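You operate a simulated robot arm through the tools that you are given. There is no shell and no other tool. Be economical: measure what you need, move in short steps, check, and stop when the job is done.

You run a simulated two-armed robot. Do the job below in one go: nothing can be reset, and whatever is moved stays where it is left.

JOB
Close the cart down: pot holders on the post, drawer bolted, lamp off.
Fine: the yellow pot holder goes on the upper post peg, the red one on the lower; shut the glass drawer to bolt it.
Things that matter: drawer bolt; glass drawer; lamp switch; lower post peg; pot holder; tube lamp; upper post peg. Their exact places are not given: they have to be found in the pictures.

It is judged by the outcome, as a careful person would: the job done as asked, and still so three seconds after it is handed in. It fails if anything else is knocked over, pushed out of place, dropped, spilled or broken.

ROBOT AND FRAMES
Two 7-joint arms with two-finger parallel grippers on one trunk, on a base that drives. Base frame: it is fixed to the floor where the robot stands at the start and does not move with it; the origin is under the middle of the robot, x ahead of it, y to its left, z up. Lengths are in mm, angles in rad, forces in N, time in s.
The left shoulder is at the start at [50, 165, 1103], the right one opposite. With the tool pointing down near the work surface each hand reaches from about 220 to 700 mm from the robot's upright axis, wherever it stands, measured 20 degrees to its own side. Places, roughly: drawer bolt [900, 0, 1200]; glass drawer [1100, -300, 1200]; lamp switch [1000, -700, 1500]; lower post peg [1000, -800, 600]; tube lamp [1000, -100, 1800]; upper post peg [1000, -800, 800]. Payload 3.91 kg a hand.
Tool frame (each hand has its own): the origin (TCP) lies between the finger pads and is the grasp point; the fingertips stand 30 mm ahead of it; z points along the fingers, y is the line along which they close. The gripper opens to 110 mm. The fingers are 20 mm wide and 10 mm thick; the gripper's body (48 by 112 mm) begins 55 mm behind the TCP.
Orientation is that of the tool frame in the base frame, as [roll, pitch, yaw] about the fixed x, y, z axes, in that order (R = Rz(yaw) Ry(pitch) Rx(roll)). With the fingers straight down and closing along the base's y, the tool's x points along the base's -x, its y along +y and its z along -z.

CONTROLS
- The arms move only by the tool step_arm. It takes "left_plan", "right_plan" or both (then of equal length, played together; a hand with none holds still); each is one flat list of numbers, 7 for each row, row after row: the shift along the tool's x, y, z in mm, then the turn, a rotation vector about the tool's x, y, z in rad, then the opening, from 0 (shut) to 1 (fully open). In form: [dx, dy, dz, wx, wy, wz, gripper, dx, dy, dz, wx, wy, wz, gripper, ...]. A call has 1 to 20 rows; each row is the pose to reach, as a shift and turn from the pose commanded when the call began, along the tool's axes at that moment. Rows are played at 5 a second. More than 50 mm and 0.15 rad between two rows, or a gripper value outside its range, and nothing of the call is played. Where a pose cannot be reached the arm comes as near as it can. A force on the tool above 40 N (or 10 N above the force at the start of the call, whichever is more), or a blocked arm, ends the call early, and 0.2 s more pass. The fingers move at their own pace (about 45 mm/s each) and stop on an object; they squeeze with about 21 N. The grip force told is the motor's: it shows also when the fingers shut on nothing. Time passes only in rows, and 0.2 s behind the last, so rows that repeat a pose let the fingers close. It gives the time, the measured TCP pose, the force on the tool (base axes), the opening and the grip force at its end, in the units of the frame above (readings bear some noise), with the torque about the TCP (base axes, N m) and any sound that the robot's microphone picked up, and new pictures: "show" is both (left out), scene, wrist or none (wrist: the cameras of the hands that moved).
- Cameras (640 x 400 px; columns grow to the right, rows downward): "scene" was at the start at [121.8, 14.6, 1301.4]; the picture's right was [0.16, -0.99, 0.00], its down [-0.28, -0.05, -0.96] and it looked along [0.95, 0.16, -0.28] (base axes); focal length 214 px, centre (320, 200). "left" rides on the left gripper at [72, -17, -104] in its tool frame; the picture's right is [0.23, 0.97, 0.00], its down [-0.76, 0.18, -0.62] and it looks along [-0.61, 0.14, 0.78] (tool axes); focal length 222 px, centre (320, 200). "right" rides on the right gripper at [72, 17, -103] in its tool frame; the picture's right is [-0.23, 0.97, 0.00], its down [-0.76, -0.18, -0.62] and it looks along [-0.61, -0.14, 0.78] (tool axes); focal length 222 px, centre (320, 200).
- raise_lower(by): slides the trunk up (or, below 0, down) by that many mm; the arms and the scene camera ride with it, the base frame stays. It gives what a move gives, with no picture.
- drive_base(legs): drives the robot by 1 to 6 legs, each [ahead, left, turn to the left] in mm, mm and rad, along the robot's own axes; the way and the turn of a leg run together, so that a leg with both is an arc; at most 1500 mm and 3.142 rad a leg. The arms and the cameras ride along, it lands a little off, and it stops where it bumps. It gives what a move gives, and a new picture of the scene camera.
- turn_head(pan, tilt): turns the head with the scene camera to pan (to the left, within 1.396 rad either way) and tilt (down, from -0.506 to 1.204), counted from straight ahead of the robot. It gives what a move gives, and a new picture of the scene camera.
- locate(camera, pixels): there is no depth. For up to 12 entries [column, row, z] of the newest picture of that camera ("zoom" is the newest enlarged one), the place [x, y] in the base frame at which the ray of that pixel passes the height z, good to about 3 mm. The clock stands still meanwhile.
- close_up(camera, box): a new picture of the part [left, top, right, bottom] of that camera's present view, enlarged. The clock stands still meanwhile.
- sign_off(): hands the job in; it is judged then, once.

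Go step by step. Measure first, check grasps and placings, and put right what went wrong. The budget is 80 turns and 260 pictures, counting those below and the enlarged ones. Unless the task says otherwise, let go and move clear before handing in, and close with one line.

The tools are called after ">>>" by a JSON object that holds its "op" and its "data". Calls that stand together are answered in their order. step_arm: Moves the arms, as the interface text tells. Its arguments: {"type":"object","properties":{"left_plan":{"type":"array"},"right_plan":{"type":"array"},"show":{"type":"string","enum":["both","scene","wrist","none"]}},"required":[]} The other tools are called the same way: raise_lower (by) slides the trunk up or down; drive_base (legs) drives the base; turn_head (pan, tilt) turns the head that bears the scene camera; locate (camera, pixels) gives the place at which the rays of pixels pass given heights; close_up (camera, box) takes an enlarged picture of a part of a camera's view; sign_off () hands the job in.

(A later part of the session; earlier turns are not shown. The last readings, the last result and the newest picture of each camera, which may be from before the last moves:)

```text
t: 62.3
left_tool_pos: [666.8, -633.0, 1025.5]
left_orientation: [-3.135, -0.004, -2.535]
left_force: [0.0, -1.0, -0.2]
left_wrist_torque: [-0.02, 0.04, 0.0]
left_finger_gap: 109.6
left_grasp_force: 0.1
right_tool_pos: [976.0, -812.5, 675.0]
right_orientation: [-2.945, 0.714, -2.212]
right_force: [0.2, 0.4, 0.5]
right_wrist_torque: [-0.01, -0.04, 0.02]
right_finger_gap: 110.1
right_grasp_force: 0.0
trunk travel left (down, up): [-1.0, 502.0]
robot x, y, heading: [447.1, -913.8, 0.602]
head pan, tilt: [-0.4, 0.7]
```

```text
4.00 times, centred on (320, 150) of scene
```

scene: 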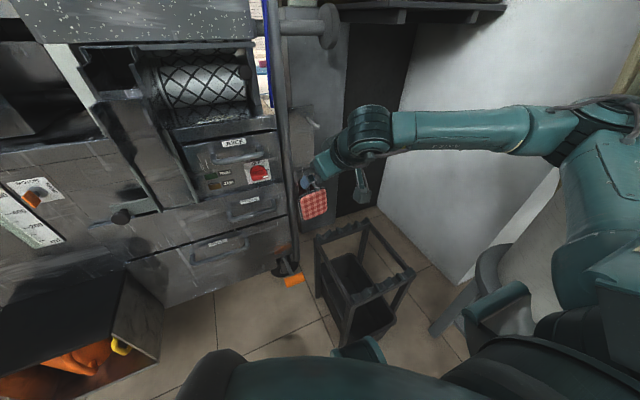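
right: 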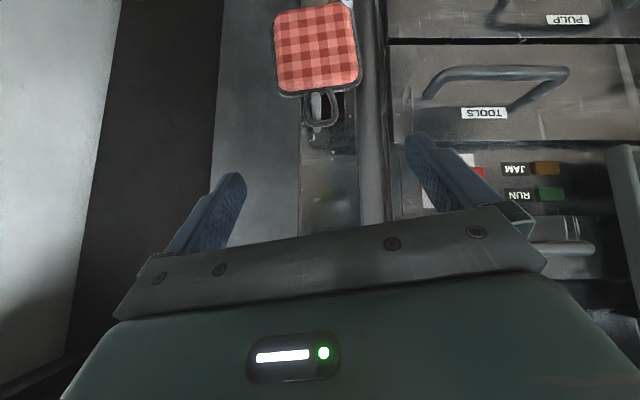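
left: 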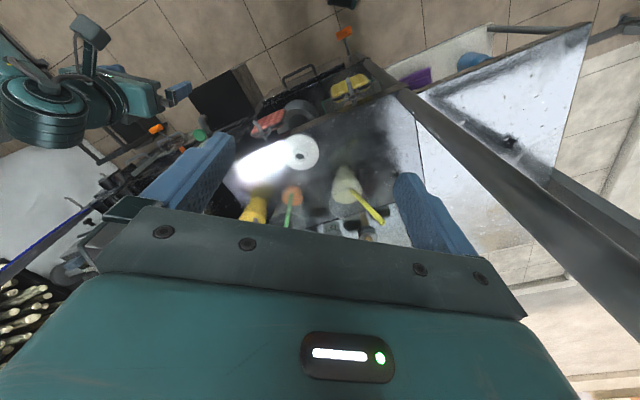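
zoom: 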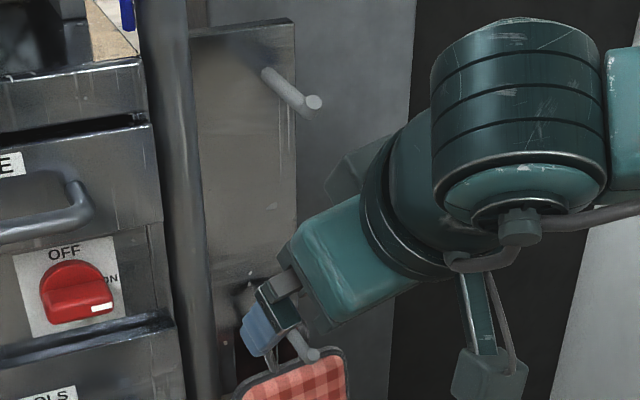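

Red hangs on the lower peg (right view (316,115)). Now I'll back off, drive left to the yellow holder, raise the trunk and restore the hand's orientation.

>>> {"op": "drive_base", "data": {"legs": [[-170, 0, 0], [0, 1090, 0]]}}

>>> {"op": "raise_lower", "data": {"by": 320}}

>>> {"op": "step_arm", "data": {"right_plan": [11, 16, -18, 0.01, -0.087, 0.058, 1, 22, 32, -36, 0.02, -0.175, 0.115, 1, 32, 48, -54, 0.03, -0.26, 0.17, 1, 42, 63, -71, 0.041, -0.349, 0.23, 1, 42, 63, -71, 0.041, -0.349, 0.23, 1], "show": "none"}}

>>> {"op": "turn_head", "data": {"pan": 0.0, "tilt": 0.6}}

```text
t: 63.2
left_tool_pos: [642.4, -649.2, 1028.2]
left_orientation: [-3.141, -0.004, -2.521]
left_force: [0.1, -0.3, -0.3]
left_wrist_torque: [-0.03, 0.01, -0.02]
left_finger_gap: 110.0
left_grasp_force: 0.0
right_tool_pos: [936.4, -807.2, 663.3]
right_orientation: [-2.946, 0.687, -2.147]
right_force: [0.1, -0.5, 1.5]
right_wrist_torque: [0.01, 0.04, 0.04]
right_finger_gap: 110.1
right_grasp_force: 0.1
trunk travel left (down, up): [-1.0, 502.0]
robot x, y, heading: [426.0, -929.6, 0.619]
head pan, tilt: [-0.4, 0.7]
stopped in leg 1: the robot was blocked; the commanded pose is now the measured one
```

scene: 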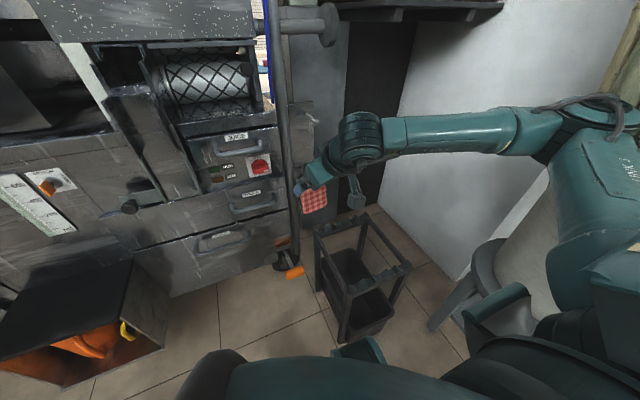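

```text
t: 66.4
left_tool_pos: [658.0, -637.4, 1340.3]
left_orientation: [-3.141, -0.02, -2.515]
left_force: [0.1, -0.1, -0.1]
left_wrist_torque: [0.02, -0.02, -0.03]
left_finger_gap: 110.3
left_grasp_force: 0.1
right_tool_pos: [944.5, -794.6, 972.5]
right_orientation: [-2.951, 0.673, -2.136]
right_force: [0.3, 0.1, 0.4]
right_wrist_torque: [0.0, 0.0, 0.0]
right_finger_gap: 110.1
right_grasp_force: 0.2
trunk travel left (down, up): [-321.0, 182.0]
robot x, y, heading: [423.5, -931.7, 0.624]
head pan, tilt: [-0.4, 0.7]
```

```text
t: 67.6
left_tool_pos: [639.7, -652.2, 1347.9]
left_orientation: [-3.14, 0.002, -2.525]
left_force: [-0.1, -0.5, 0.1]
left_wrist_torque: [0.04, -0.01, 0.0]
left_finger_gap: 110.0
left_grasp_force: 0.0
right_tool_pos: [858.0, -800.2, 1000.5]
right_orientation: [3.14, 1.075, -2.465]
right_force: [0.1, -1.7, -0.4]
right_wrist_torque: [0.02, -0.04, 0.02]
right_finger_gap: 110.2
right_grasp_force: 0.0
right hand out of reach, approached as far as the arm can: row 3, 4, 5
trunk travel left (down, up): [-321.0, 182.0]
robot x, y, heading: [427.7, -932.3, 0.614]
head pan, tilt: [-0.4, 0.7]
```

```text
t: 68.4
left_tool_pos: [640.6, -650.9, 1348.1]
left_orientation: [-3.141, 0.001, -2.524]
left_force: [0.1, 0.8, 0.0]
left_wrist_torque: [-0.02, -0.03, 0.03]
left_finger_gap: 110.0
left_grasp_force: 0.2
right_tool_pos: [858.6, -798.7, 1001.2]
right_orientation: [-3.139, 1.072, -2.457]
right_force: [0.6, -0.4, -0.3]
right_wrist_torque: [-0.01, 0.04, -0.02]
right_finger_gap: 109.9
right_grasp_force: 0.0
trunk travel left (down, up): [-321.0, 182.0]
robot x, y, heading: [429.6, -930.8, 0.616]
head pan, tilt: [0.0, 0.6]
```

scene: 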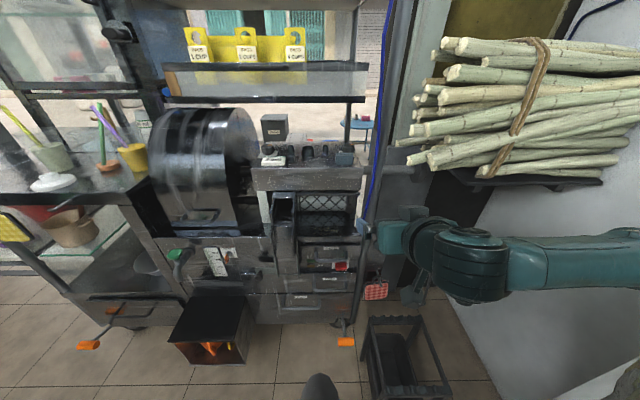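

The drive back was blocked early, probably by the right elbow against the cane pot. I'll look there before moving on.

>>> {"op": "turn_head", "data": {"pan": -1.3, "tilt": 0.5}}

```text
t: 69.9
left_tool_pos: [639.9, -650.9, 1348.4]
left_orientation: [-3.14, 0.0, -2.523]
left_force: [-0.6, -0.8, 0.5]
left_wrist_torque: [0.02, -0.01, 0.0]
left_finger_gap: 110.1
left_grasp_force: 0.1
right_tool_pos: [857.3, -797.2, 1001.5]
right_orientation: [-3.141, 1.07, -2.458]
right_force: [-0.2, -0.8, 0.2]
right_wrist_torque: [-0.02, -0.01, 0.0]
right_finger_gap: 109.7
right_grasp_force: 0.1
trunk travel left (down, up): [-321.0, 182.0]
robot x, y, heading: [425.0, -928.7, 0.617]
head pan, tilt: [-1.3, 0.499]
```

scene: 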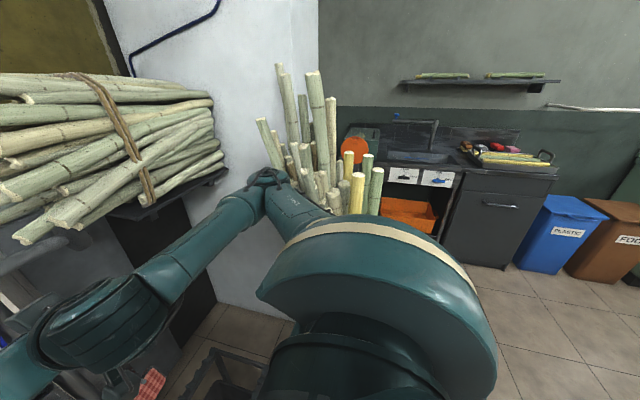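

The canes still stand. I'll first move left, away from the stool, then re-check it.

>>> {"op": "drive_base", "data": {"legs": [[0, 350, 0]]}}

```text
t: 72.2
left_tool_pos: [437.5, -364.0, 1347.9]
left_orientation: [-3.139, 0.0, -2.53]
left_force: [-0.5, -0.3, -0.6]
left_wrist_torque: [-0.02, -0.04, -0.04]
left_finger_gap: 110.1
left_grasp_force: 0.1
right_tool_pos: [656.0, -511.1, 1000.9]
right_orientation: [-3.139, 1.069, -2.464]
right_force: [0.3, 0.3, -0.6]
right_wrist_torque: [0.0, 0.01, 0.0]
right_finger_gap: 109.9
right_grasp_force: 0.1
trunk travel left (down, up): [-321.0, 182.0]
robot x, y, heading: [225.9, -643.6, 0.61]
head pan, tilt: [-1.3, 0.499]
```

scene: 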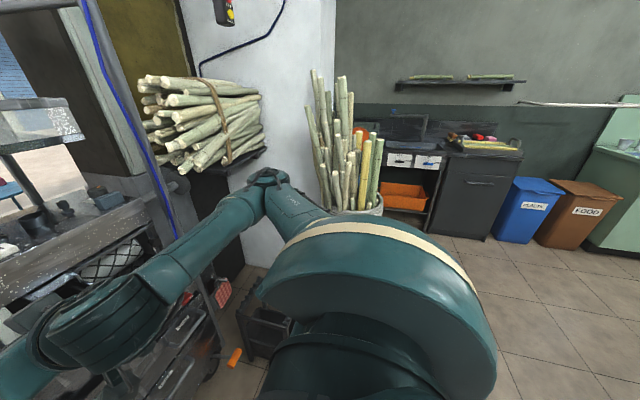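

The cane pot stands upright and in place. Continuing left to the yellow holder.

>>> {"op": "drive_base", "data": {"legs": [[0, 755, 0]]}}

>>> {"op": "turn_head", "data": {"pan": 0.0, "tilt": 0.6}}

>>> {"op": "close_up", "data": {"camera": "right", "box": [0, 0, 640, 400]}}

>>> {"op": "close_up", "data": {"camera": "scene", "box": [270, 150, 470, 275]}}

```text
t: 76.3
left_tool_pos: [2.9, 262.2, 1347.1]
left_orientation: [-3.138, 0.001, -2.536]
left_force: [0.5, 0.5, -0.4]
left_wrist_torque: [-0.04, 0.0, 0.0]
left_finger_gap: 110.0
left_grasp_force: 0.1
right_tool_pos: [220.4, 114.5, 1001.8]
right_orientation: [-3.14, 1.069, -2.469]
right_force: [-0.6, 0.0, 0.0]
right_wrist_torque: [-0.01, -0.04, -0.02]
right_finger_gap: 110.0
right_grasp_force: 0.0
trunk travel left (down, up): [-321.0, 182.0]
robot x, y, heading: [-215.8, -14.1, 0.608]
head pan, tilt: [-1.3, 0.499]
```

scene: 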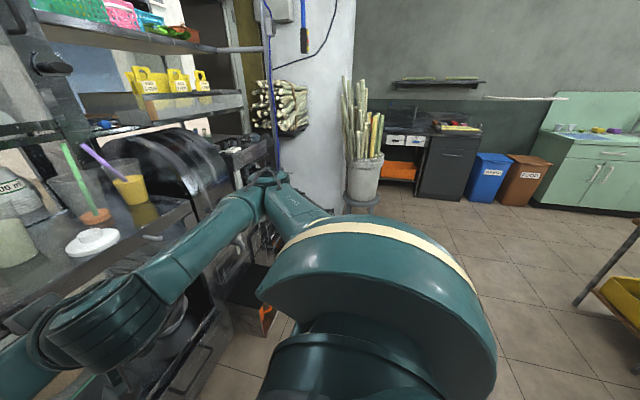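

```text
t: 77.8
left_tool_pos: [4.2, 262.0, 1347.6]
left_orientation: [-3.141, 0.001, -2.535]
left_force: [-0.1, -0.5, -0.2]
left_wrist_torque: [-0.03, -0.03, 0.01]
left_finger_gap: 109.9
left_grasp_force: 0.0
right_tool_pos: [218.7, 114.3, 1001.1]
right_orientation: [-3.14, 1.071, -2.469]
right_force: [-0.3, -0.1, -0.3]
right_wrist_torque: [0.04, 0.0, 0.0]
right_finger_gap: 110.0
right_grasp_force: 0.1
trunk travel left (down, up): [-321.0, 182.0]
robot x, y, heading: [-216.3, -13.6, 0.6]
head pan, tilt: [0.0, 0.6]
```

scene: 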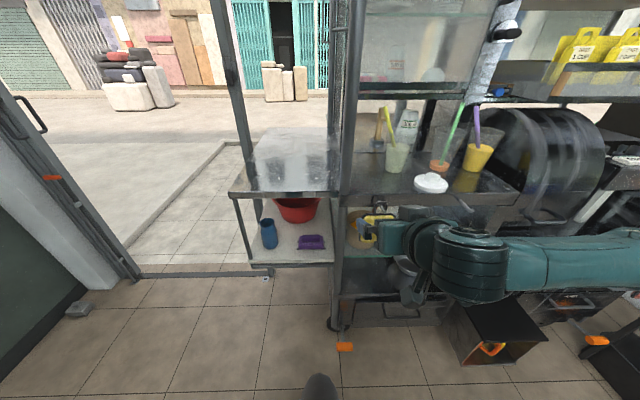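

```text
1.00 times, centred on (320, 200) of right (not enlarged: the box is as wide or as high as the picture)
```

zoom: 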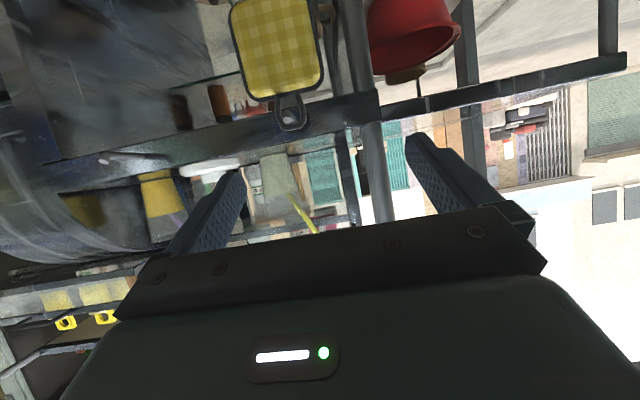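

```text
3.20 times, centred on (370, 212) of scene
```

zoom: 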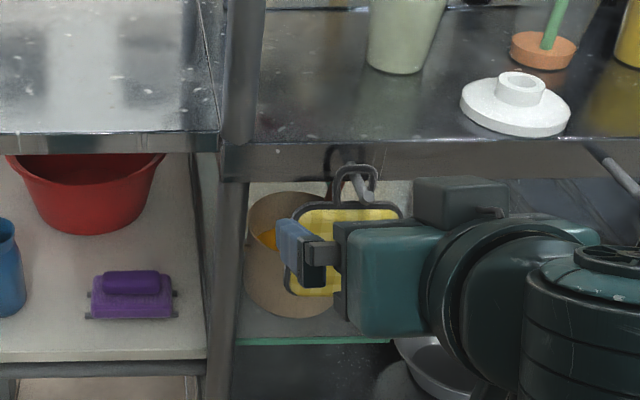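

Yellow's loop is in both views: right (290,112), scene zoom (357,186). Triangulating.

>>> {"op": "locate", "data": {"camera": "zoom", "pixels": [[357, 186, 960], [357, 186, 900]]}}

>>> {"op": "close_up", "data": {"camera": "right", "box": [220, 60, 380, 160]}}

>>> {"op": "locate", "data": {"camera": "zoom", "pixels": [[285, 205, 960], [285, 205, 900]]}}

```text
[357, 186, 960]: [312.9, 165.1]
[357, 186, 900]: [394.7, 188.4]
```

```text
4.00 times, centred on (300, 110) of right
```

zoom: 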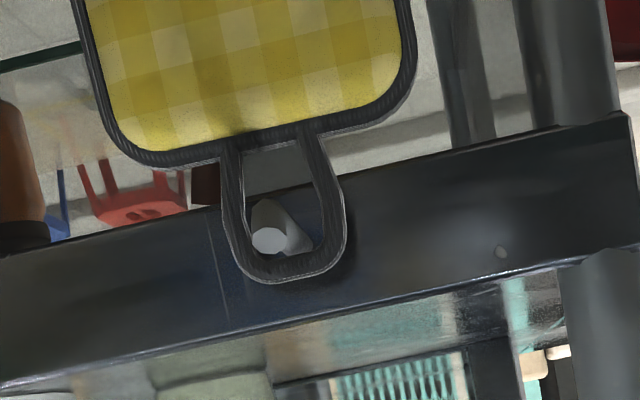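

```text
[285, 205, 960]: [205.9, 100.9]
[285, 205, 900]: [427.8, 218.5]
```

Yellow loop ≈(375,188,916). I'll drive 30 mm closer and approach to a 40 mm standoff, correcting the yaw.

>>> {"op": "drive_base", "data": {"legs": [[30, 0, 0]]}}

>>> {"op": "step_arm", "data": {"right_plan": [3, -11, 35, 0.02, 0, 0.011, 0.8, 6, -22, 70, 0.04, 0, 0.023, 0.7, 8.6, -34, 105, 0.062, 0, 0.034, 0.7, 8.6, -34, 105, 0.062, 0, 0.034, 0.7], "show": "none"}}

>>> {"op": "close_up", "data": {"camera": "right", "box": [160, 50, 480, 250]}}

```text
t: 78.6
left_tool_pos: [28.4, 280.4, 1346.2]
left_orientation: [-3.14, 0.001, -2.535]
left_force: [-0.3, 0.1, 0.0]
left_wrist_torque: [-0.01, 0.03, 0.02]
left_finger_gap: 110.1
left_grasp_force: 0.0
right_tool_pos: [245.2, 130.7, 1000.4]
right_orientation: [-3.141, 1.069, -2.466]
right_force: [0.8, 0.7, 0.0]
right_wrist_torque: [0.03, 0.02, 0.0]
right_finger_gap: 110.0
right_grasp_force: 0.1
trunk travel left (down, up): [-321.0, 182.0]
robot x, y, heading: [-191.9, 1.9, 0.606]
head pan, tilt: [0.0, 0.6]
```

scene: 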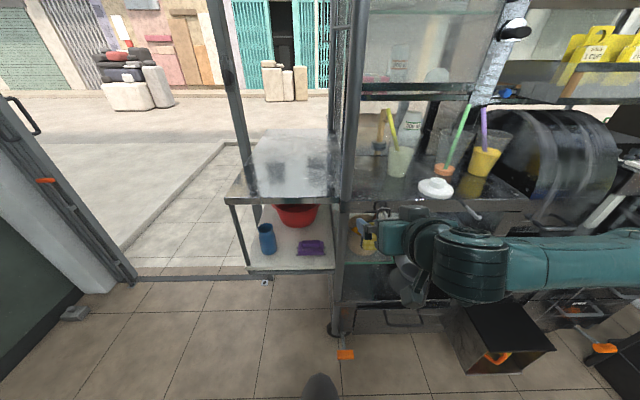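

```text
t: 79.6
left_tool_pos: [27.7, 280.0, 1347.2]
left_orientation: [-3.138, 0.001, -2.534]
left_force: [0.1, -0.1, 0.0]
left_wrist_torque: [-0.02, 0.01, 0.02]
left_finger_gap: 109.9
left_grasp_force: 0.0
right_tool_pos: [334.8, 160.5, 942.4]
right_orientation: [-3.14, 1.072, -2.538]
right_force: [0.2, -0.6, 0.4]
right_wrist_torque: [-0.01, 0.01, 0.03]
right_finger_gap: 77.2
right_grasp_force: 0.0
trunk travel left (down, up): [-321.0, 182.0]
robot x, y, heading: [-192.3, 5.0, 0.613]
head pan, tilt: [0.0, 0.6]
```

```text
2.00 times, centred on (320, 150) of right
```

zoom: 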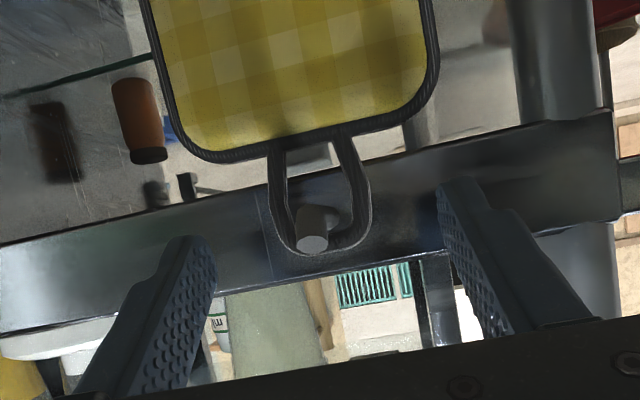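

Well aligned (loop at zoom (320,195)). Advance 35 mm and close.

>>> {"op": "step_arm", "data": {"right_plan": [0, 0, 18, 0, 0, 0, 0.7, 0, 0, 35, 0, 0, 0, 0.7, 0, 0, 35, 0, 0, 0, 0.3, 0, 0, 35, 0, 0, 0, 0.1, 0, 0, 35, 0, 0, 0, 0.1, 0, 0, 35, 0, 0, 0, 0.1], "show": "none"}}

>>> {"op": "close_up", "data": {"camera": "right", "box": [160, 50, 480, 250]}}

```text
t: 81.0
left_tool_pos: [27.9, 280.1, 1348.3]
left_orientation: [-3.139, 0.0, -2.534]
left_force: [0.5, 0.6, 0.2]
left_wrist_torque: [0.01, 0.01, -0.01]
left_finger_gap: 109.9
left_grasp_force: 0.1
right_tool_pos: [358.8, 179.2, 925.6]
right_orientation: [3.141, 1.07, -2.539]
right_force: [0.1, 0.0, 0.3]
right_wrist_torque: [-0.02, 0.0, 0.01]
right_finger_gap: 38.0
right_grasp_force: 21.1
trunk travel left (down, up): [-321.0, 182.0]
robot x, y, heading: [-190.4, 0.9, 0.612]
head pan, tilt: [0.0, 0.6]
```

```text
2.00 times, centred on (320, 150) of right
```

zoom: 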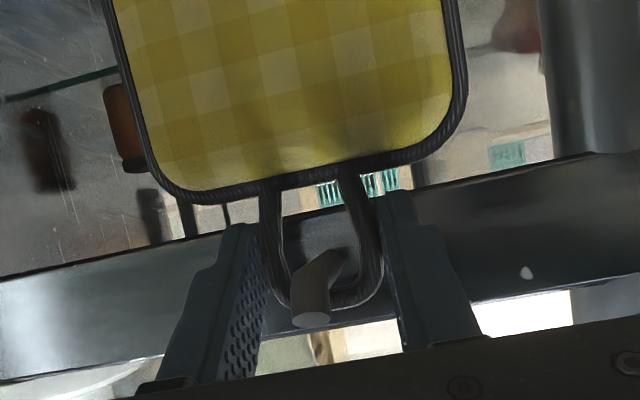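

Clean grip with the pad upright. Lift 15 mm, then pull straight back in steps.

>>> {"op": "step_arm", "data": {"right_plan": [-6, 0, -3, 0, 0, 0, 0.1, -13, -1, -7, 0, 0, 0, 0.1, -13, -1, -7, 0, 0, 0, 0.1], "show": "none"}}

>>> {"op": "close_up", "data": {"camera": "right", "box": [160, 50, 480, 250]}}

>>> {"op": "step_arm", "data": {"right_plan": [5, 0, -9, 0, 0, 0, 0.1, 10, 0, -18, 0, 0, 0, 0.1, 15, 0, -27, 0, 0, 0, 0.1, 24, 0, -44, 0, 0, 0, 0.1, 36, 0, -66, 0, 0, 0, 0.1, 48, 0, -88, 0, 0, 0, 0.1, 60, 0, -110, 0, 0, 0, 0.1]}}

```text
t: 81.8
left_tool_pos: [27.4, 279.5, 1347.7]
left_orientation: [-3.14, 0.001, -2.534]
left_force: [-1.0, -0.2, 0.5]
left_wrist_torque: [0.01, 0.0, -0.01]
left_finger_gap: 109.9
left_grasp_force: 0.1
right_tool_pos: [359.4, 176.1, 941.1]
right_orientation: [-3.139, 1.07, -2.539]
right_force: [0.4, 0.3, -0.5]
right_wrist_torque: [0.03, 0.04, 0.03]
right_finger_gap: 37.9
right_grasp_force: 21.0
trunk travel left (down, up): [-321.0, 182.0]
robot x, y, heading: [-189.9, 0.2, 0.603]
head pan, tilt: [0.0, 0.6]
```

```text
2.00 times, centred on (320, 150) of right
```

zoom: 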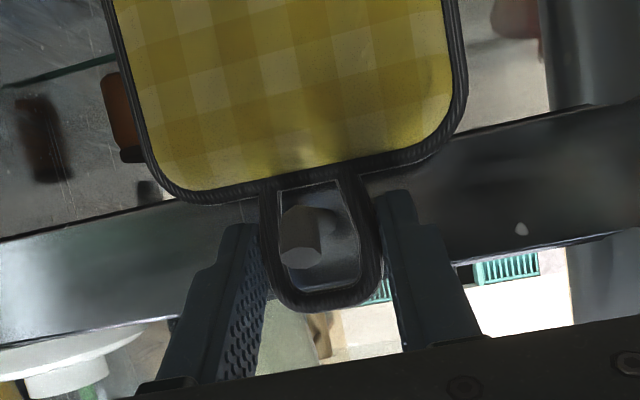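

```text
t: 83.4
left_tool_pos: [27.7, 280.8, 1348.2]
left_orientation: [-3.138, 0.0, -2.532]
left_force: [-0.2, -0.2, 0.2]
left_wrist_torque: [0.03, 0.0, 0.0]
left_finger_gap: 109.7
left_grasp_force: 0.1
right_tool_pos: [257.0, 103.5, 941.4]
right_orientation: [-3.141, 1.071, -2.539]
right_force: [0.0, 0.3, -0.6]
right_wrist_torque: [0.0, 0.02, 0.02]
right_finger_gap: 38.0
right_grasp_force: 21.2
trunk travel left (down, up): [-321.0, 182.0]
robot x, y, heading: [-190.8, 2.7, 0.607]
head pan, tilt: [0.0, 0.6]
```

scene: 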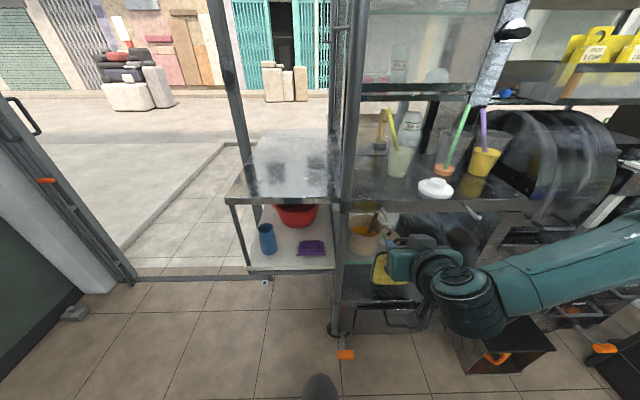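
right: 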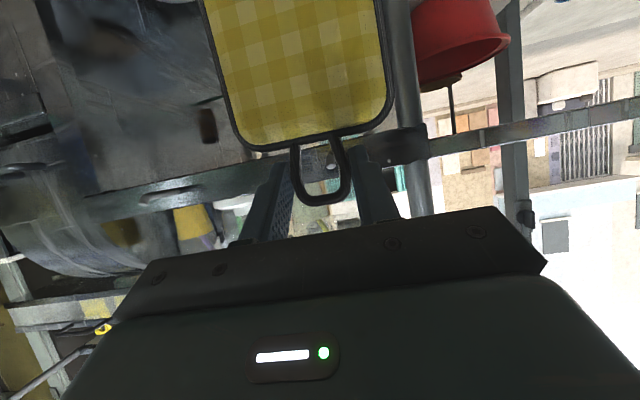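

Yellow is free. Driving right to the same station as before and lowering the trunk 170 mm.

>>> {"op": "drive_base", "data": {"legs": [[0, -600, 0], [0, -515, 0]]}}

>>> {"op": "raise_lower", "data": {"by": -165}}

>>> {"op": "turn_head", "data": {"pan": -0.4, "tilt": 0.7}}

>>> {"op": "close_up", "data": {"camera": "scene", "box": [220, 100, 460, 250]}}

```text
t: 89.4
left_tool_pos: [660.2, -634.9, 1348.4]
left_orientation: [-3.138, 0.0, -2.533]
left_force: [-0.2, -0.5, -0.5]
left_wrist_torque: [-0.03, 0.02, 0.01]
left_finger_gap: 110.0
left_grasp_force: 0.0
right_tool_pos: [891.4, -809.9, 940.6]
right_orientation: [3.141, 1.069, -2.538]
right_force: [-0.2, -0.8, -0.5]
right_wrist_torque: [0.03, 0.0, 0.05]
right_finger_gap: 38.1
right_grasp_force: 20.9
trunk travel left (down, up): [-321.0, 182.0]
robot x, y, heading: [441.8, -912.1, 0.607]
head pan, tilt: [0.0, 0.6]
```

scene: 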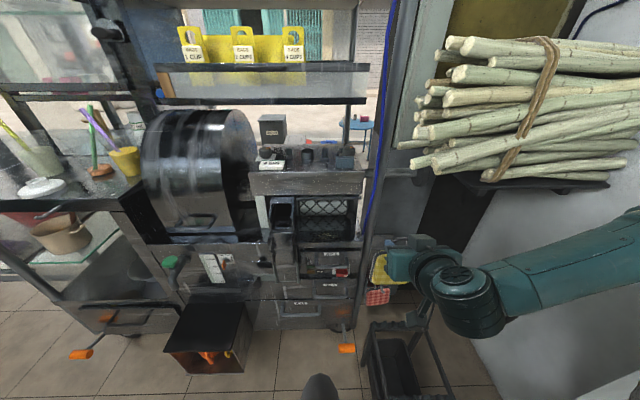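

```text
t: 91.3
left_tool_pos: [660.3, -634.9, 1182.1]
left_orientation: [-3.14, -0.001, -2.533]
left_force: [-0.2, -1.0, -0.4]
left_wrist_torque: [0.02, 0.0, 0.0]
left_finger_gap: 110.1
left_grasp_force: 0.0
right_tool_pos: [890.6, -809.3, 776.4]
right_orientation: [-3.141, 1.072, -2.538]
right_force: [-0.8, -0.3, 0.6]
right_wrist_torque: [-0.06, 0.05, 0.01]
right_finger_gap: 37.7
right_grasp_force: 20.5
trunk travel left (down, up): [-156.0, 347.0]
robot x, y, heading: [441.2, -910.0, 0.606]
head pan, tilt: [0.0, 0.6]
```

```text
t: 92.2
left_tool_pos: [660.2, -633.9, 1183.2]
left_orientation: [-3.14, 0.001, -2.532]
left_force: [-0.2, -0.2, -0.9]
left_wrist_torque: [0.0, 0.01, 0.0]
left_finger_gap: 110.1
left_grasp_force: 0.0
right_tool_pos: [889.1, -809.6, 776.2]
right_orientation: [3.141, 1.069, -2.538]
right_force: [-1.2, -1.2, -1.1]
right_wrist_torque: [-0.01, 0.0, -0.03]
right_finger_gap: 37.9
right_grasp_force: 20.5
trunk travel left (down, up): [-156.0, 347.0]
robot x, y, heading: [440.5, -916.2, 0.607]
head pan, tilt: [-0.4, 0.7]
```

scene: 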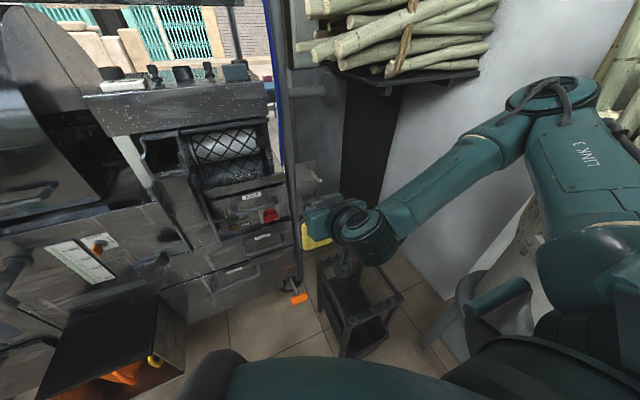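

```text
2.67 times, centred on (340, 175) of scene
```

zoom: 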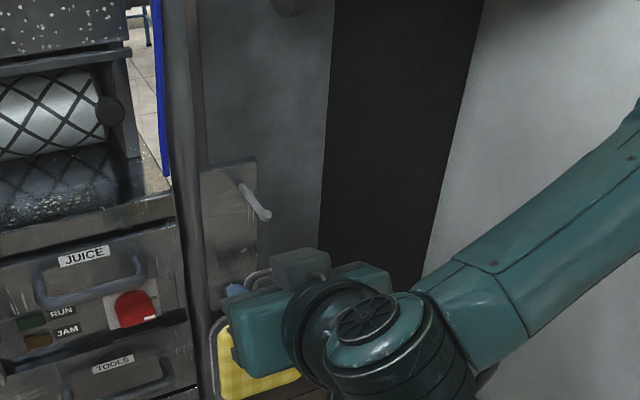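

Now align the loop 45 mm in front of the upper peg tip.

>>> {"op": "step_arm", "data": {"right_plan": [-3, -27, 10, 0, 0, 0, 0.1, -6, -53, 22, 0, 0, 0, 0.1, -16, -53, 47, 0, 0, 0, 0.1, -25.6, -53, 72, 0, 0, 0, 0.1, -25.6, -53, 72, 0, 0, 0, 0.1], "show": "none"}}

>>> {"op": "close_up", "data": {"camera": "right", "box": [160, 50, 480, 250]}}

>>> {"op": "close_up", "data": {"camera": "scene", "box": [260, 150, 380, 225]}}

```text
t: 93.6
left_tool_pos: [654.6, -615.3, 1178.0]
left_orientation: [-3.13, -0.007, -2.511]
left_force: [0.7, -0.1, -1.0]
left_wrist_torque: [-0.08, 0.02, -0.04]
left_finger_gap: 109.7
left_grasp_force: 0.0
right_tool_pos: [974.7, -777.1, 767.0]
right_orientation: [-3.128, 1.054, -2.454]
right_force: [0.0, -0.7, -1.0]
right_wrist_torque: [0.0, 0.0, 0.04]
right_finger_gap: 37.9
right_grasp_force: 21.1
right hand out of reach, approached as far as the arm can: row 1, 2, 3, 4, 5
trunk travel left (down, up): [-156.0, 347.0]
robot x, y, heading: [443.4, -903.9, 0.627]
head pan, tilt: [-0.4, 0.7]
stopped in row 5 (right hand): the arm was blocked; the commanded pose is now the measured one
```

```text
2.00 times, centred on (320, 150) of right
```

zoom: 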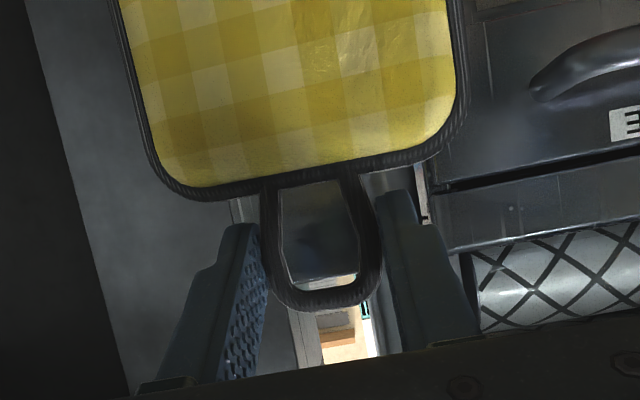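

```text
5.33 times, centred on (320, 188) of scene
```

zoom: 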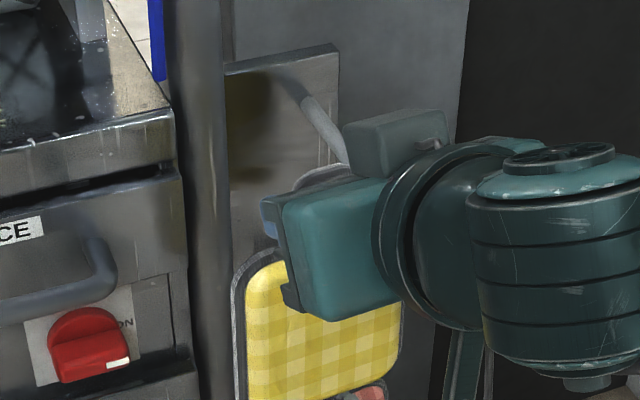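

The arm got blocked and the body turned slightly; something touches the elbow. I'll look right.

>>> {"op": "turn_head", "data": {"pan": -1.2, "tilt": 0.5}}

```text
t: 94.7
left_tool_pos: [656.4, -615.6, 1177.8]
left_orientation: [-3.129, -0.01, -2.515]
left_force: [-0.9, -0.3, 0.6]
left_wrist_torque: [0.02, 0.01, -0.02]
left_finger_gap: 110.2
left_grasp_force: 0.0
right_tool_pos: [973.5, -777.5, 765.5]
right_orientation: [-3.129, 1.051, -2.454]
right_force: [-0.3, -0.7, -0.4]
right_wrist_torque: [-0.02, -0.01, -0.02]
right_finger_gap: 37.7
right_grasp_force: 20.8
trunk travel left (down, up): [-156.0, 347.0]
robot x, y, heading: [439.9, -908.7, 0.622]
head pan, tilt: [-1.201, 0.499]
```

scene: 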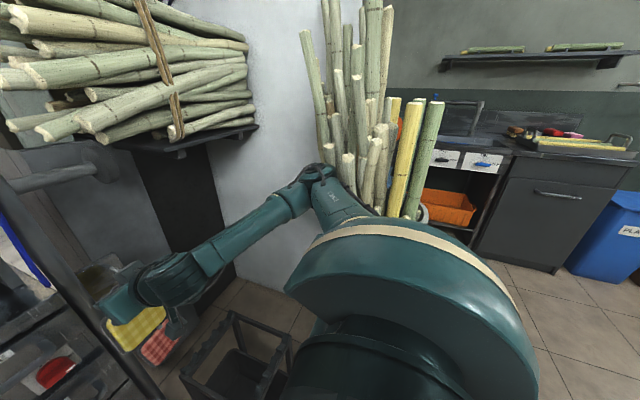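

The elbow crowds the canes. I'll shift the base left 200 mm (with a little back) so the elbow clears, and reach to the right instead.

>>> {"op": "drive_base", "data": {"legs": [[0, 50, 0], [-50, 150, 0]]}}

```text
t: 96.6
left_tool_pos: [499.0, -494.8, 1183.1]
left_orientation: [-3.139, -0.001, -2.52]
left_force: [-0.2, 0.1, 0.2]
left_wrist_torque: [0.0, -0.02, 0.02]
left_finger_gap: 110.0
left_grasp_force: 0.0
right_tool_pos: [821.0, -660.4, 770.7]
right_orientation: [3.139, 1.065, -2.491]
right_force: [-0.1, 0.1, -0.9]
right_wrist_torque: [-0.02, 0.03, 0.0]
right_finger_gap: 37.7
right_grasp_force: 21.2
trunk travel left (down, up): [-156.0, 347.0]
robot x, y, heading: [282.1, -775.8, 0.622]
head pan, tilt: [-1.201, 0.499]
```

scene: 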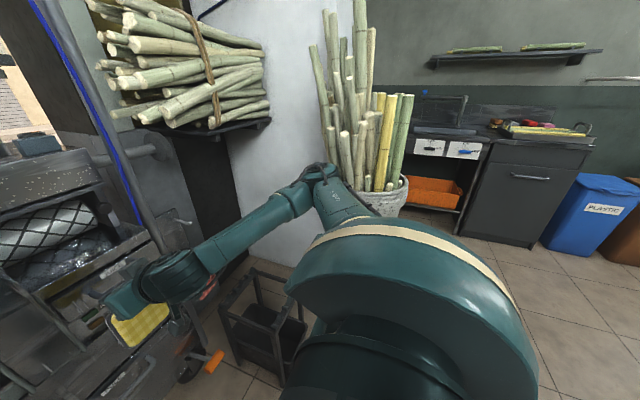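

The canes are clear now. I'll retract the hand a little, then drive 100 forward and 60 right so the peg lies within reach to the right.

>>> {"op": "step_arm", "data": {"right_plan": [21, 0, -40, 0, 0, 0, 0.1, 43, 0, -79, 0, 0, 0, 0.1, 43, 0, -79, 0, 0, 0, 0.1], "show": "none"}}

>>> {"op": "drive_base", "data": {"legs": [[100, -60, -0.015]]}}

>>> {"op": "step_arm", "data": {"right_plan": [0, -40, 0, 0, 0, 0, 0.1, 0, -80, 0, 0, 0, 0, 0.1, 0, -120, 0, 0, 0, 0, 0.1, 0, -150, 0, 0, 0, 0, 0.1, 0, -150, 0, 0, 0, 0, 0.1], "show": "scene"}}

```text
t: 97.4
left_tool_pos: [498.7, -495.5, 1183.1]
left_orientation: [-3.14, -0.001, -2.52]
left_force: [0.4, 0.0, -0.1]
left_wrist_torque: [0.02, 0.0, 0.0]
left_finger_gap: 109.8
left_grasp_force: 0.2
right_tool_pos: [770.3, -705.3, 788.5]
right_orientation: [3.14, 1.06, -2.489]
right_force: [0.4, 0.7, 0.2]
right_wrist_torque: [-0.01, 0.01, 0.0]
right_finger_gap: 37.9
right_grasp_force: 21.0
right hand out of reach, approached as far as the arm can: row 1, 2, 3
trunk travel left (down, up): [-156.0, 347.0]
robot x, y, heading: [283.4, -774.5, 0.622]
head pan, tilt: [-1.201, 0.499]
```

```text
t: 98.7
left_tool_pos: [619.5, -490.0, 1184.0]
left_orientation: [-3.14, 0.002, -2.536]
left_force: [0.1, 0.0, -0.1]
left_wrist_torque: [0.0, 0.01, -0.04]
left_finger_gap: 110.1
left_grasp_force: 0.0
right_tool_pos: [887.4, -704.4, 788.8]
right_orientation: [3.136, 1.06, -2.507]
right_force: [0.6, 0.3, -0.5]
right_wrist_torque: [0.03, -0.02, 0.02]
right_finger_gap: 38.1
right_grasp_force: 21.2
trunk travel left (down, up): [-156.0, 347.0]
robot x, y, heading: [403.8, -763.2, 0.598]
head pan, tilt: [-1.201, 0.499]
```

scene: 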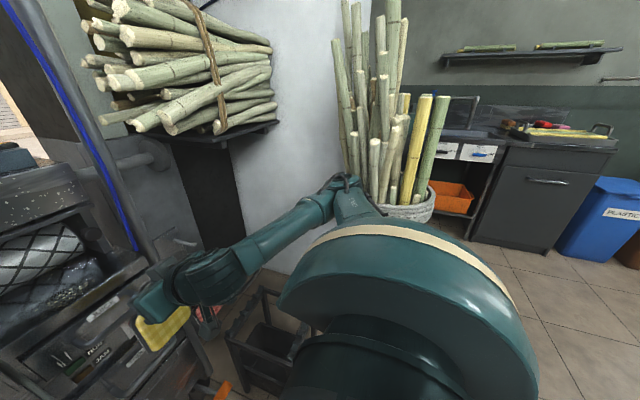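

```text
t: 99.9
left_tool_pos: [617.9, -489.3, 1182.9]
left_orientation: [-3.139, 0.0, -2.536]
left_force: [-0.1, 0.8, 0.7]
left_wrist_torque: [0.0, 0.0, 0.0]
left_finger_gap: 109.9
left_grasp_force: 0.1
right_tool_pos: [977.2, -823.0, 788.2]
right_orientation: [3.138, 1.059, -2.505]
right_force: [-0.6, -0.6, 0.0]
right_wrist_torque: [0.02, 0.0, 0.03]
right_finger_gap: 37.8
right_grasp_force: 21.0
trunk travel left (down, up): [-156.0, 347.0]
robot x, y, heading: [402.1, -769.4, 0.606]
head pan, tilt: [-1.201, 0.499]
```

scene: 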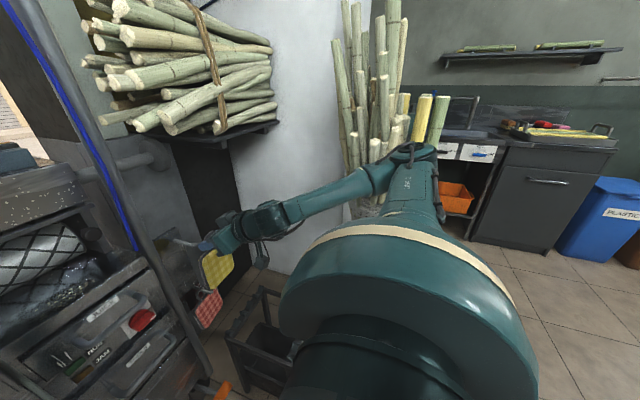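

Reached without contact. Lower 24 mm and shift left 6 mm to line up, then check.

>>> {"op": "step_arm", "data": {"right_plan": [10, 3, 6, 0, 0, 0, 0.1, 21, 6, 12, 0, 0, 0, 0.1, 21, 6, 12, 0, 0, 0, 0.1], "show": "none"}}

>>> {"op": "turn_head", "data": {"pan": -0.6, "tilt": 0.7}}

>>> {"op": "close_up", "data": {"camera": "scene", "box": [260, 130, 420, 230]}}

>>> {"op": "close_up", "data": {"camera": "right", "box": [160, 50, 480, 250]}}

```text
t: 100.7
left_tool_pos: [619.1, -490.5, 1183.5]
left_orientation: [-3.139, -0.001, -2.536]
left_force: [-0.7, -0.5, -0.7]
left_wrist_torque: [0.04, 0.03, 0.01]
left_finger_gap: 110.3
left_grasp_force: 0.1
right_tool_pos: [973.0, -818.9, 763.1]
right_orientation: [3.137, 1.059, -2.506]
right_force: [-0.4, 0.5, -1.0]
right_wrist_torque: [0.03, -0.01, 0.0]
right_finger_gap: 38.3
right_grasp_force: 21.3
trunk travel left (down, up): [-156.0, 347.0]
robot x, y, heading: [398.4, -767.0, 0.605]
head pan, tilt: [-1.201, 0.499]
```

```text
t: 101.7
left_tool_pos: [618.9, -489.7, 1183.1]
left_orientation: [-3.14, -0.001, -2.536]
left_force: [0.3, -0.7, 0.4]
left_wrist_torque: [0.04, 0.0, -0.01]
left_finger_gap: 110.1
left_grasp_force: 0.1
right_tool_pos: [972.5, -818.4, 764.8]
right_orientation: [3.135, 1.059, -2.508]
right_force: [0.3, 0.6, 0.3]
right_wrist_torque: [-0.01, 0.01, 0.02]
right_finger_gap: 37.8
right_grasp_force: 21.5
trunk travel left (down, up): [-156.0, 347.0]
robot x, y, heading: [396.7, -767.8, 0.607]
head pan, tilt: [-0.6, 0.7]
```

scene: 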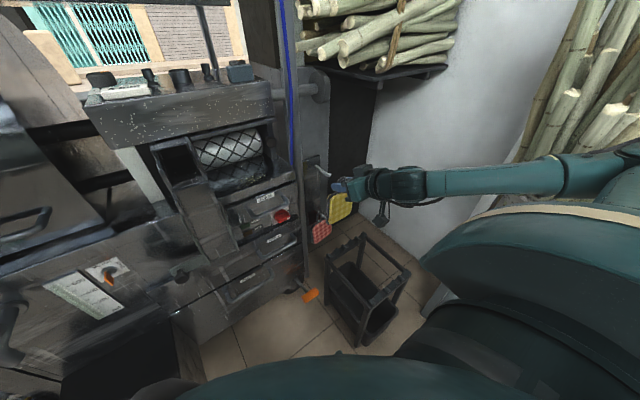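

```text
4.00 times, centred on (340, 180) of scene
```

zoom: 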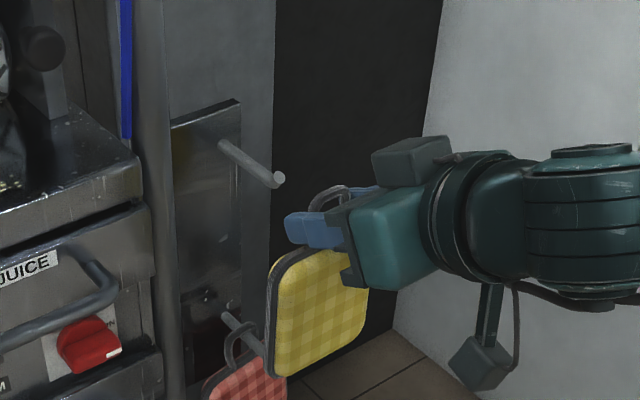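

```text
2.00 times, centred on (320, 150) of right
```

zoom: 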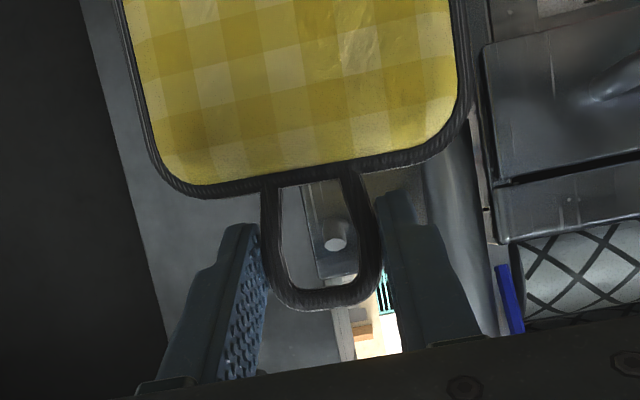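

Nicely aligned: peg tip shows inside the loop. Push forward 74 mm and check.

>>> {"op": "step_arm", "data": {"right_plan": [-12, -1, 21, 0, 0, 0, 0.1, -24, -2, 43, 0, 0, 0, 0.1, -36, -2.5, 65, 0, 0, 0, 0.1, -36, -2.5, 65, 0, 0, 0, 0.1], "show": "none"}}

>>> {"op": "close_up", "data": {"camera": "scene", "box": [260, 130, 420, 230]}}

>>> {"op": "close_up", "data": {"camera": "right", "box": [160, 50, 480, 250]}}

```text
t: 102.7
left_tool_pos: [619.3, -488.8, 1182.7]
left_orientation: [-3.14, 0.002, -2.536]
left_force: [0.0, 0.2, -0.1]
left_wrist_torque: [0.06, 0.0, -0.03]
left_finger_gap: 110.3
left_grasp_force: 0.1
right_tool_pos: [1033.9, -778.2, 762.1]
right_orientation: [3.137, 1.06, -2.508]
right_force: [1.2, -0.1, -0.6]
right_wrist_torque: [0.04, -0.04, -0.03]
right_finger_gap: 37.7
right_grasp_force: 20.8
trunk travel left (down, up): [-156.0, 347.0]
robot x, y, heading: [401.1, -764.7, 0.606]
head pan, tilt: [-0.6, 0.7]
```

```text
4.00 times, centred on (340, 180) of scene
```

zoom: 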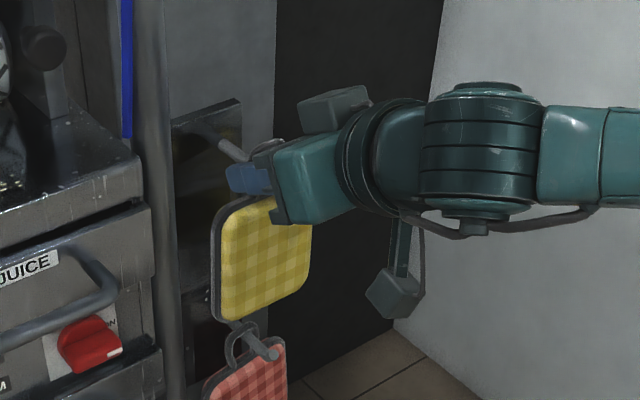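

```text
2.00 times, centred on (320, 150) of right
```

zoom: 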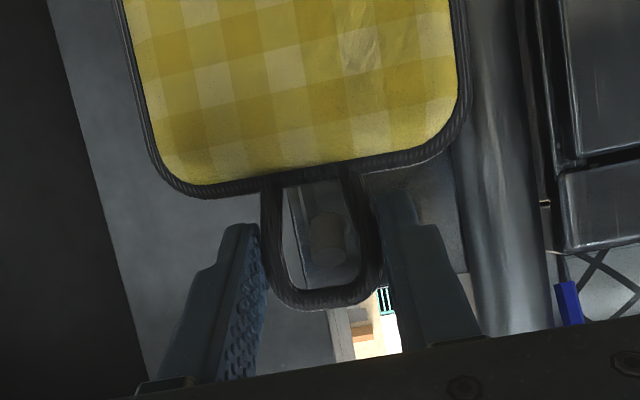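

The peg is through the loop. 17 mm further, then lower until it bears.

>>> {"op": "step_arm", "data": {"right_plan": [-8, -0.5, 15, 0, 0, 0, 0.1, -8, -0.5, 15, 0, 0, 0, 0.1, -1, -0.5, 19, 0, 0, 0, 0.1, 4, -0.5, 22, 0, 0, 0, 0.1, 4, -0.5, 22, 0, 0, 0, 0.1], "show": "none"}}

>>> {"op": "close_up", "data": {"camera": "right", "box": [160, 50, 480, 250]}}

```text
t: 103.9
left_tool_pos: [617.0, -489.6, 1182.7]
left_orientation: [-3.141, 0.001, -2.535]
left_force: [-0.4, 0.7, 0.1]
left_wrist_torque: [0.02, 0.03, 0.05]
left_finger_gap: 110.0
left_grasp_force: 0.1
right_tool_pos: [1048.3, -768.3, 750.1]
right_orientation: [3.139, 1.062, -2.506]
right_force: [0.0, -0.4, 4.4]
right_wrist_torque: [0.04, -0.05, -0.03]
right_finger_gap: 37.7
right_grasp_force: 21.0
trunk travel left (down, up): [-156.0, 347.0]
robot x, y, heading: [405.0, -765.5, 0.607]
head pan, tilt: [-0.6, 0.7]
```

```text
2.00 times, centred on (320, 150) of right
```

zoom: 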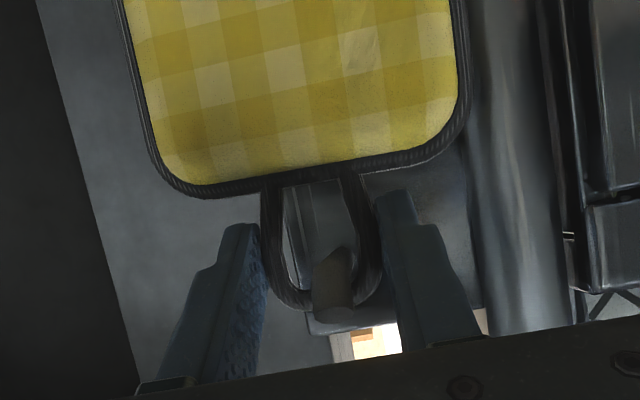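

Peg bears on the loop (4.4 N up) and its tip overlaps in front of the rim. Opening and retreating along the fingers.

>>> {"op": "step_arm", "data": {"right_plan": [0, 0, 0, 0, 0, 0, 0.4, 0, 0, 0, 0, 0, 0, 0.6, 0, 0, 0, 0, 0, 0, 0.7, 0, 0, 0, 0, 0, 0, 0.7], "show": "none"}}

>>> {"op": "close_up", "data": {"camera": "right", "box": [160, 50, 480, 250]}}

>>> {"op": "step_arm", "data": {"right_plan": [0, 0, -30, 0, 0, 0, 0.75, 0, 0, -65, 0, 0, 0, 0.8, 0, 0, -105, 0, 0, 0, 0.8, 0, 0, -105, 0, 0, 0, 0.8]}}

>>> {"op": "close_up", "data": {"camera": "scene", "box": [260, 130, 420, 230]}}

```text
t: 104.9
left_tool_pos: [617.1, -490.7, 1183.2]
left_orientation: [-3.14, 0.0, -2.536]
left_force: [-0.2, -0.3, 0.2]
left_wrist_torque: [-0.02, -0.01, 0.0]
left_finger_gap: 110.1
left_grasp_force: 0.1
right_tool_pos: [1049.5, -768.4, 749.5]
right_orientation: [3.137, 1.058, -2.507]
right_force: [-0.5, -0.5, -0.2]
right_wrist_torque: [0.02, 0.03, 0.03]
right_finger_gap: 76.8
right_grasp_force: 0.0
trunk travel left (down, up): [-156.0, 347.0]
robot x, y, heading: [399.2, -766.5, 0.6]
head pan, tilt: [-0.6, 0.7]
```

```text
2.00 times, centred on (320, 150) of right
```

zoom: 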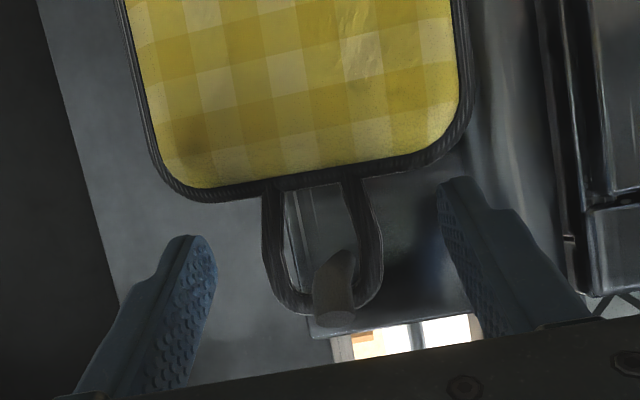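

```text
t: 105.9
left_tool_pos: [618.3, -490.5, 1184.3]
left_orientation: [-3.138, 0.001, -2.535]
left_force: [-0.4, -0.6, -0.5]
left_wrist_torque: [0.04, 0.0, 0.0]
left_finger_gap: 110.1
left_grasp_force: 0.2
right_tool_pos: [974.9, -821.6, 799.6]
right_orientation: [3.138, 1.06, -2.505]
right_force: [0.3, -0.8, 0.6]
right_wrist_torque: [-0.02, 0.03, 0.02]
right_finger_gap: 87.9
right_grasp_force: 0.1
trunk travel left (down, up): [-156.0, 347.0]
robot x, y, heading: [399.3, -769.0, 0.603]
head pan, tilt: [-0.6, 0.7]
```

scene: 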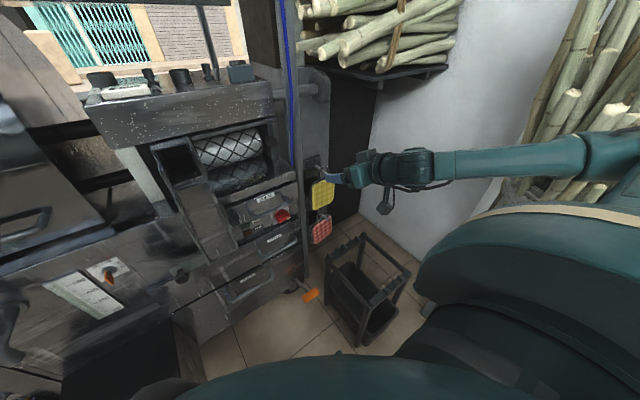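
right: 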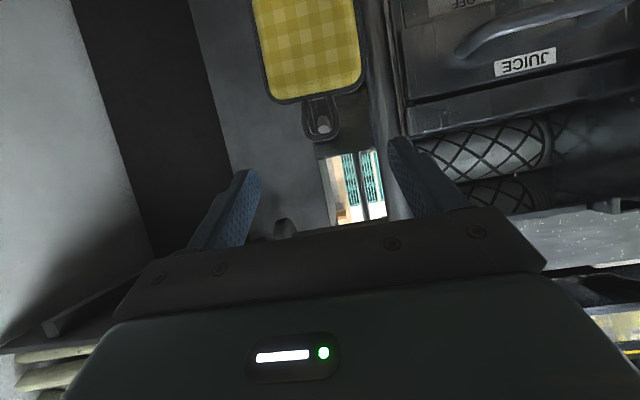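

```text
4.00 times, centred on (340, 180) of scene
```

zoom: 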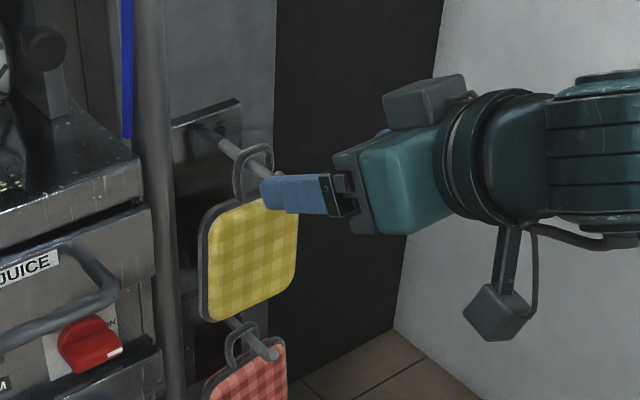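

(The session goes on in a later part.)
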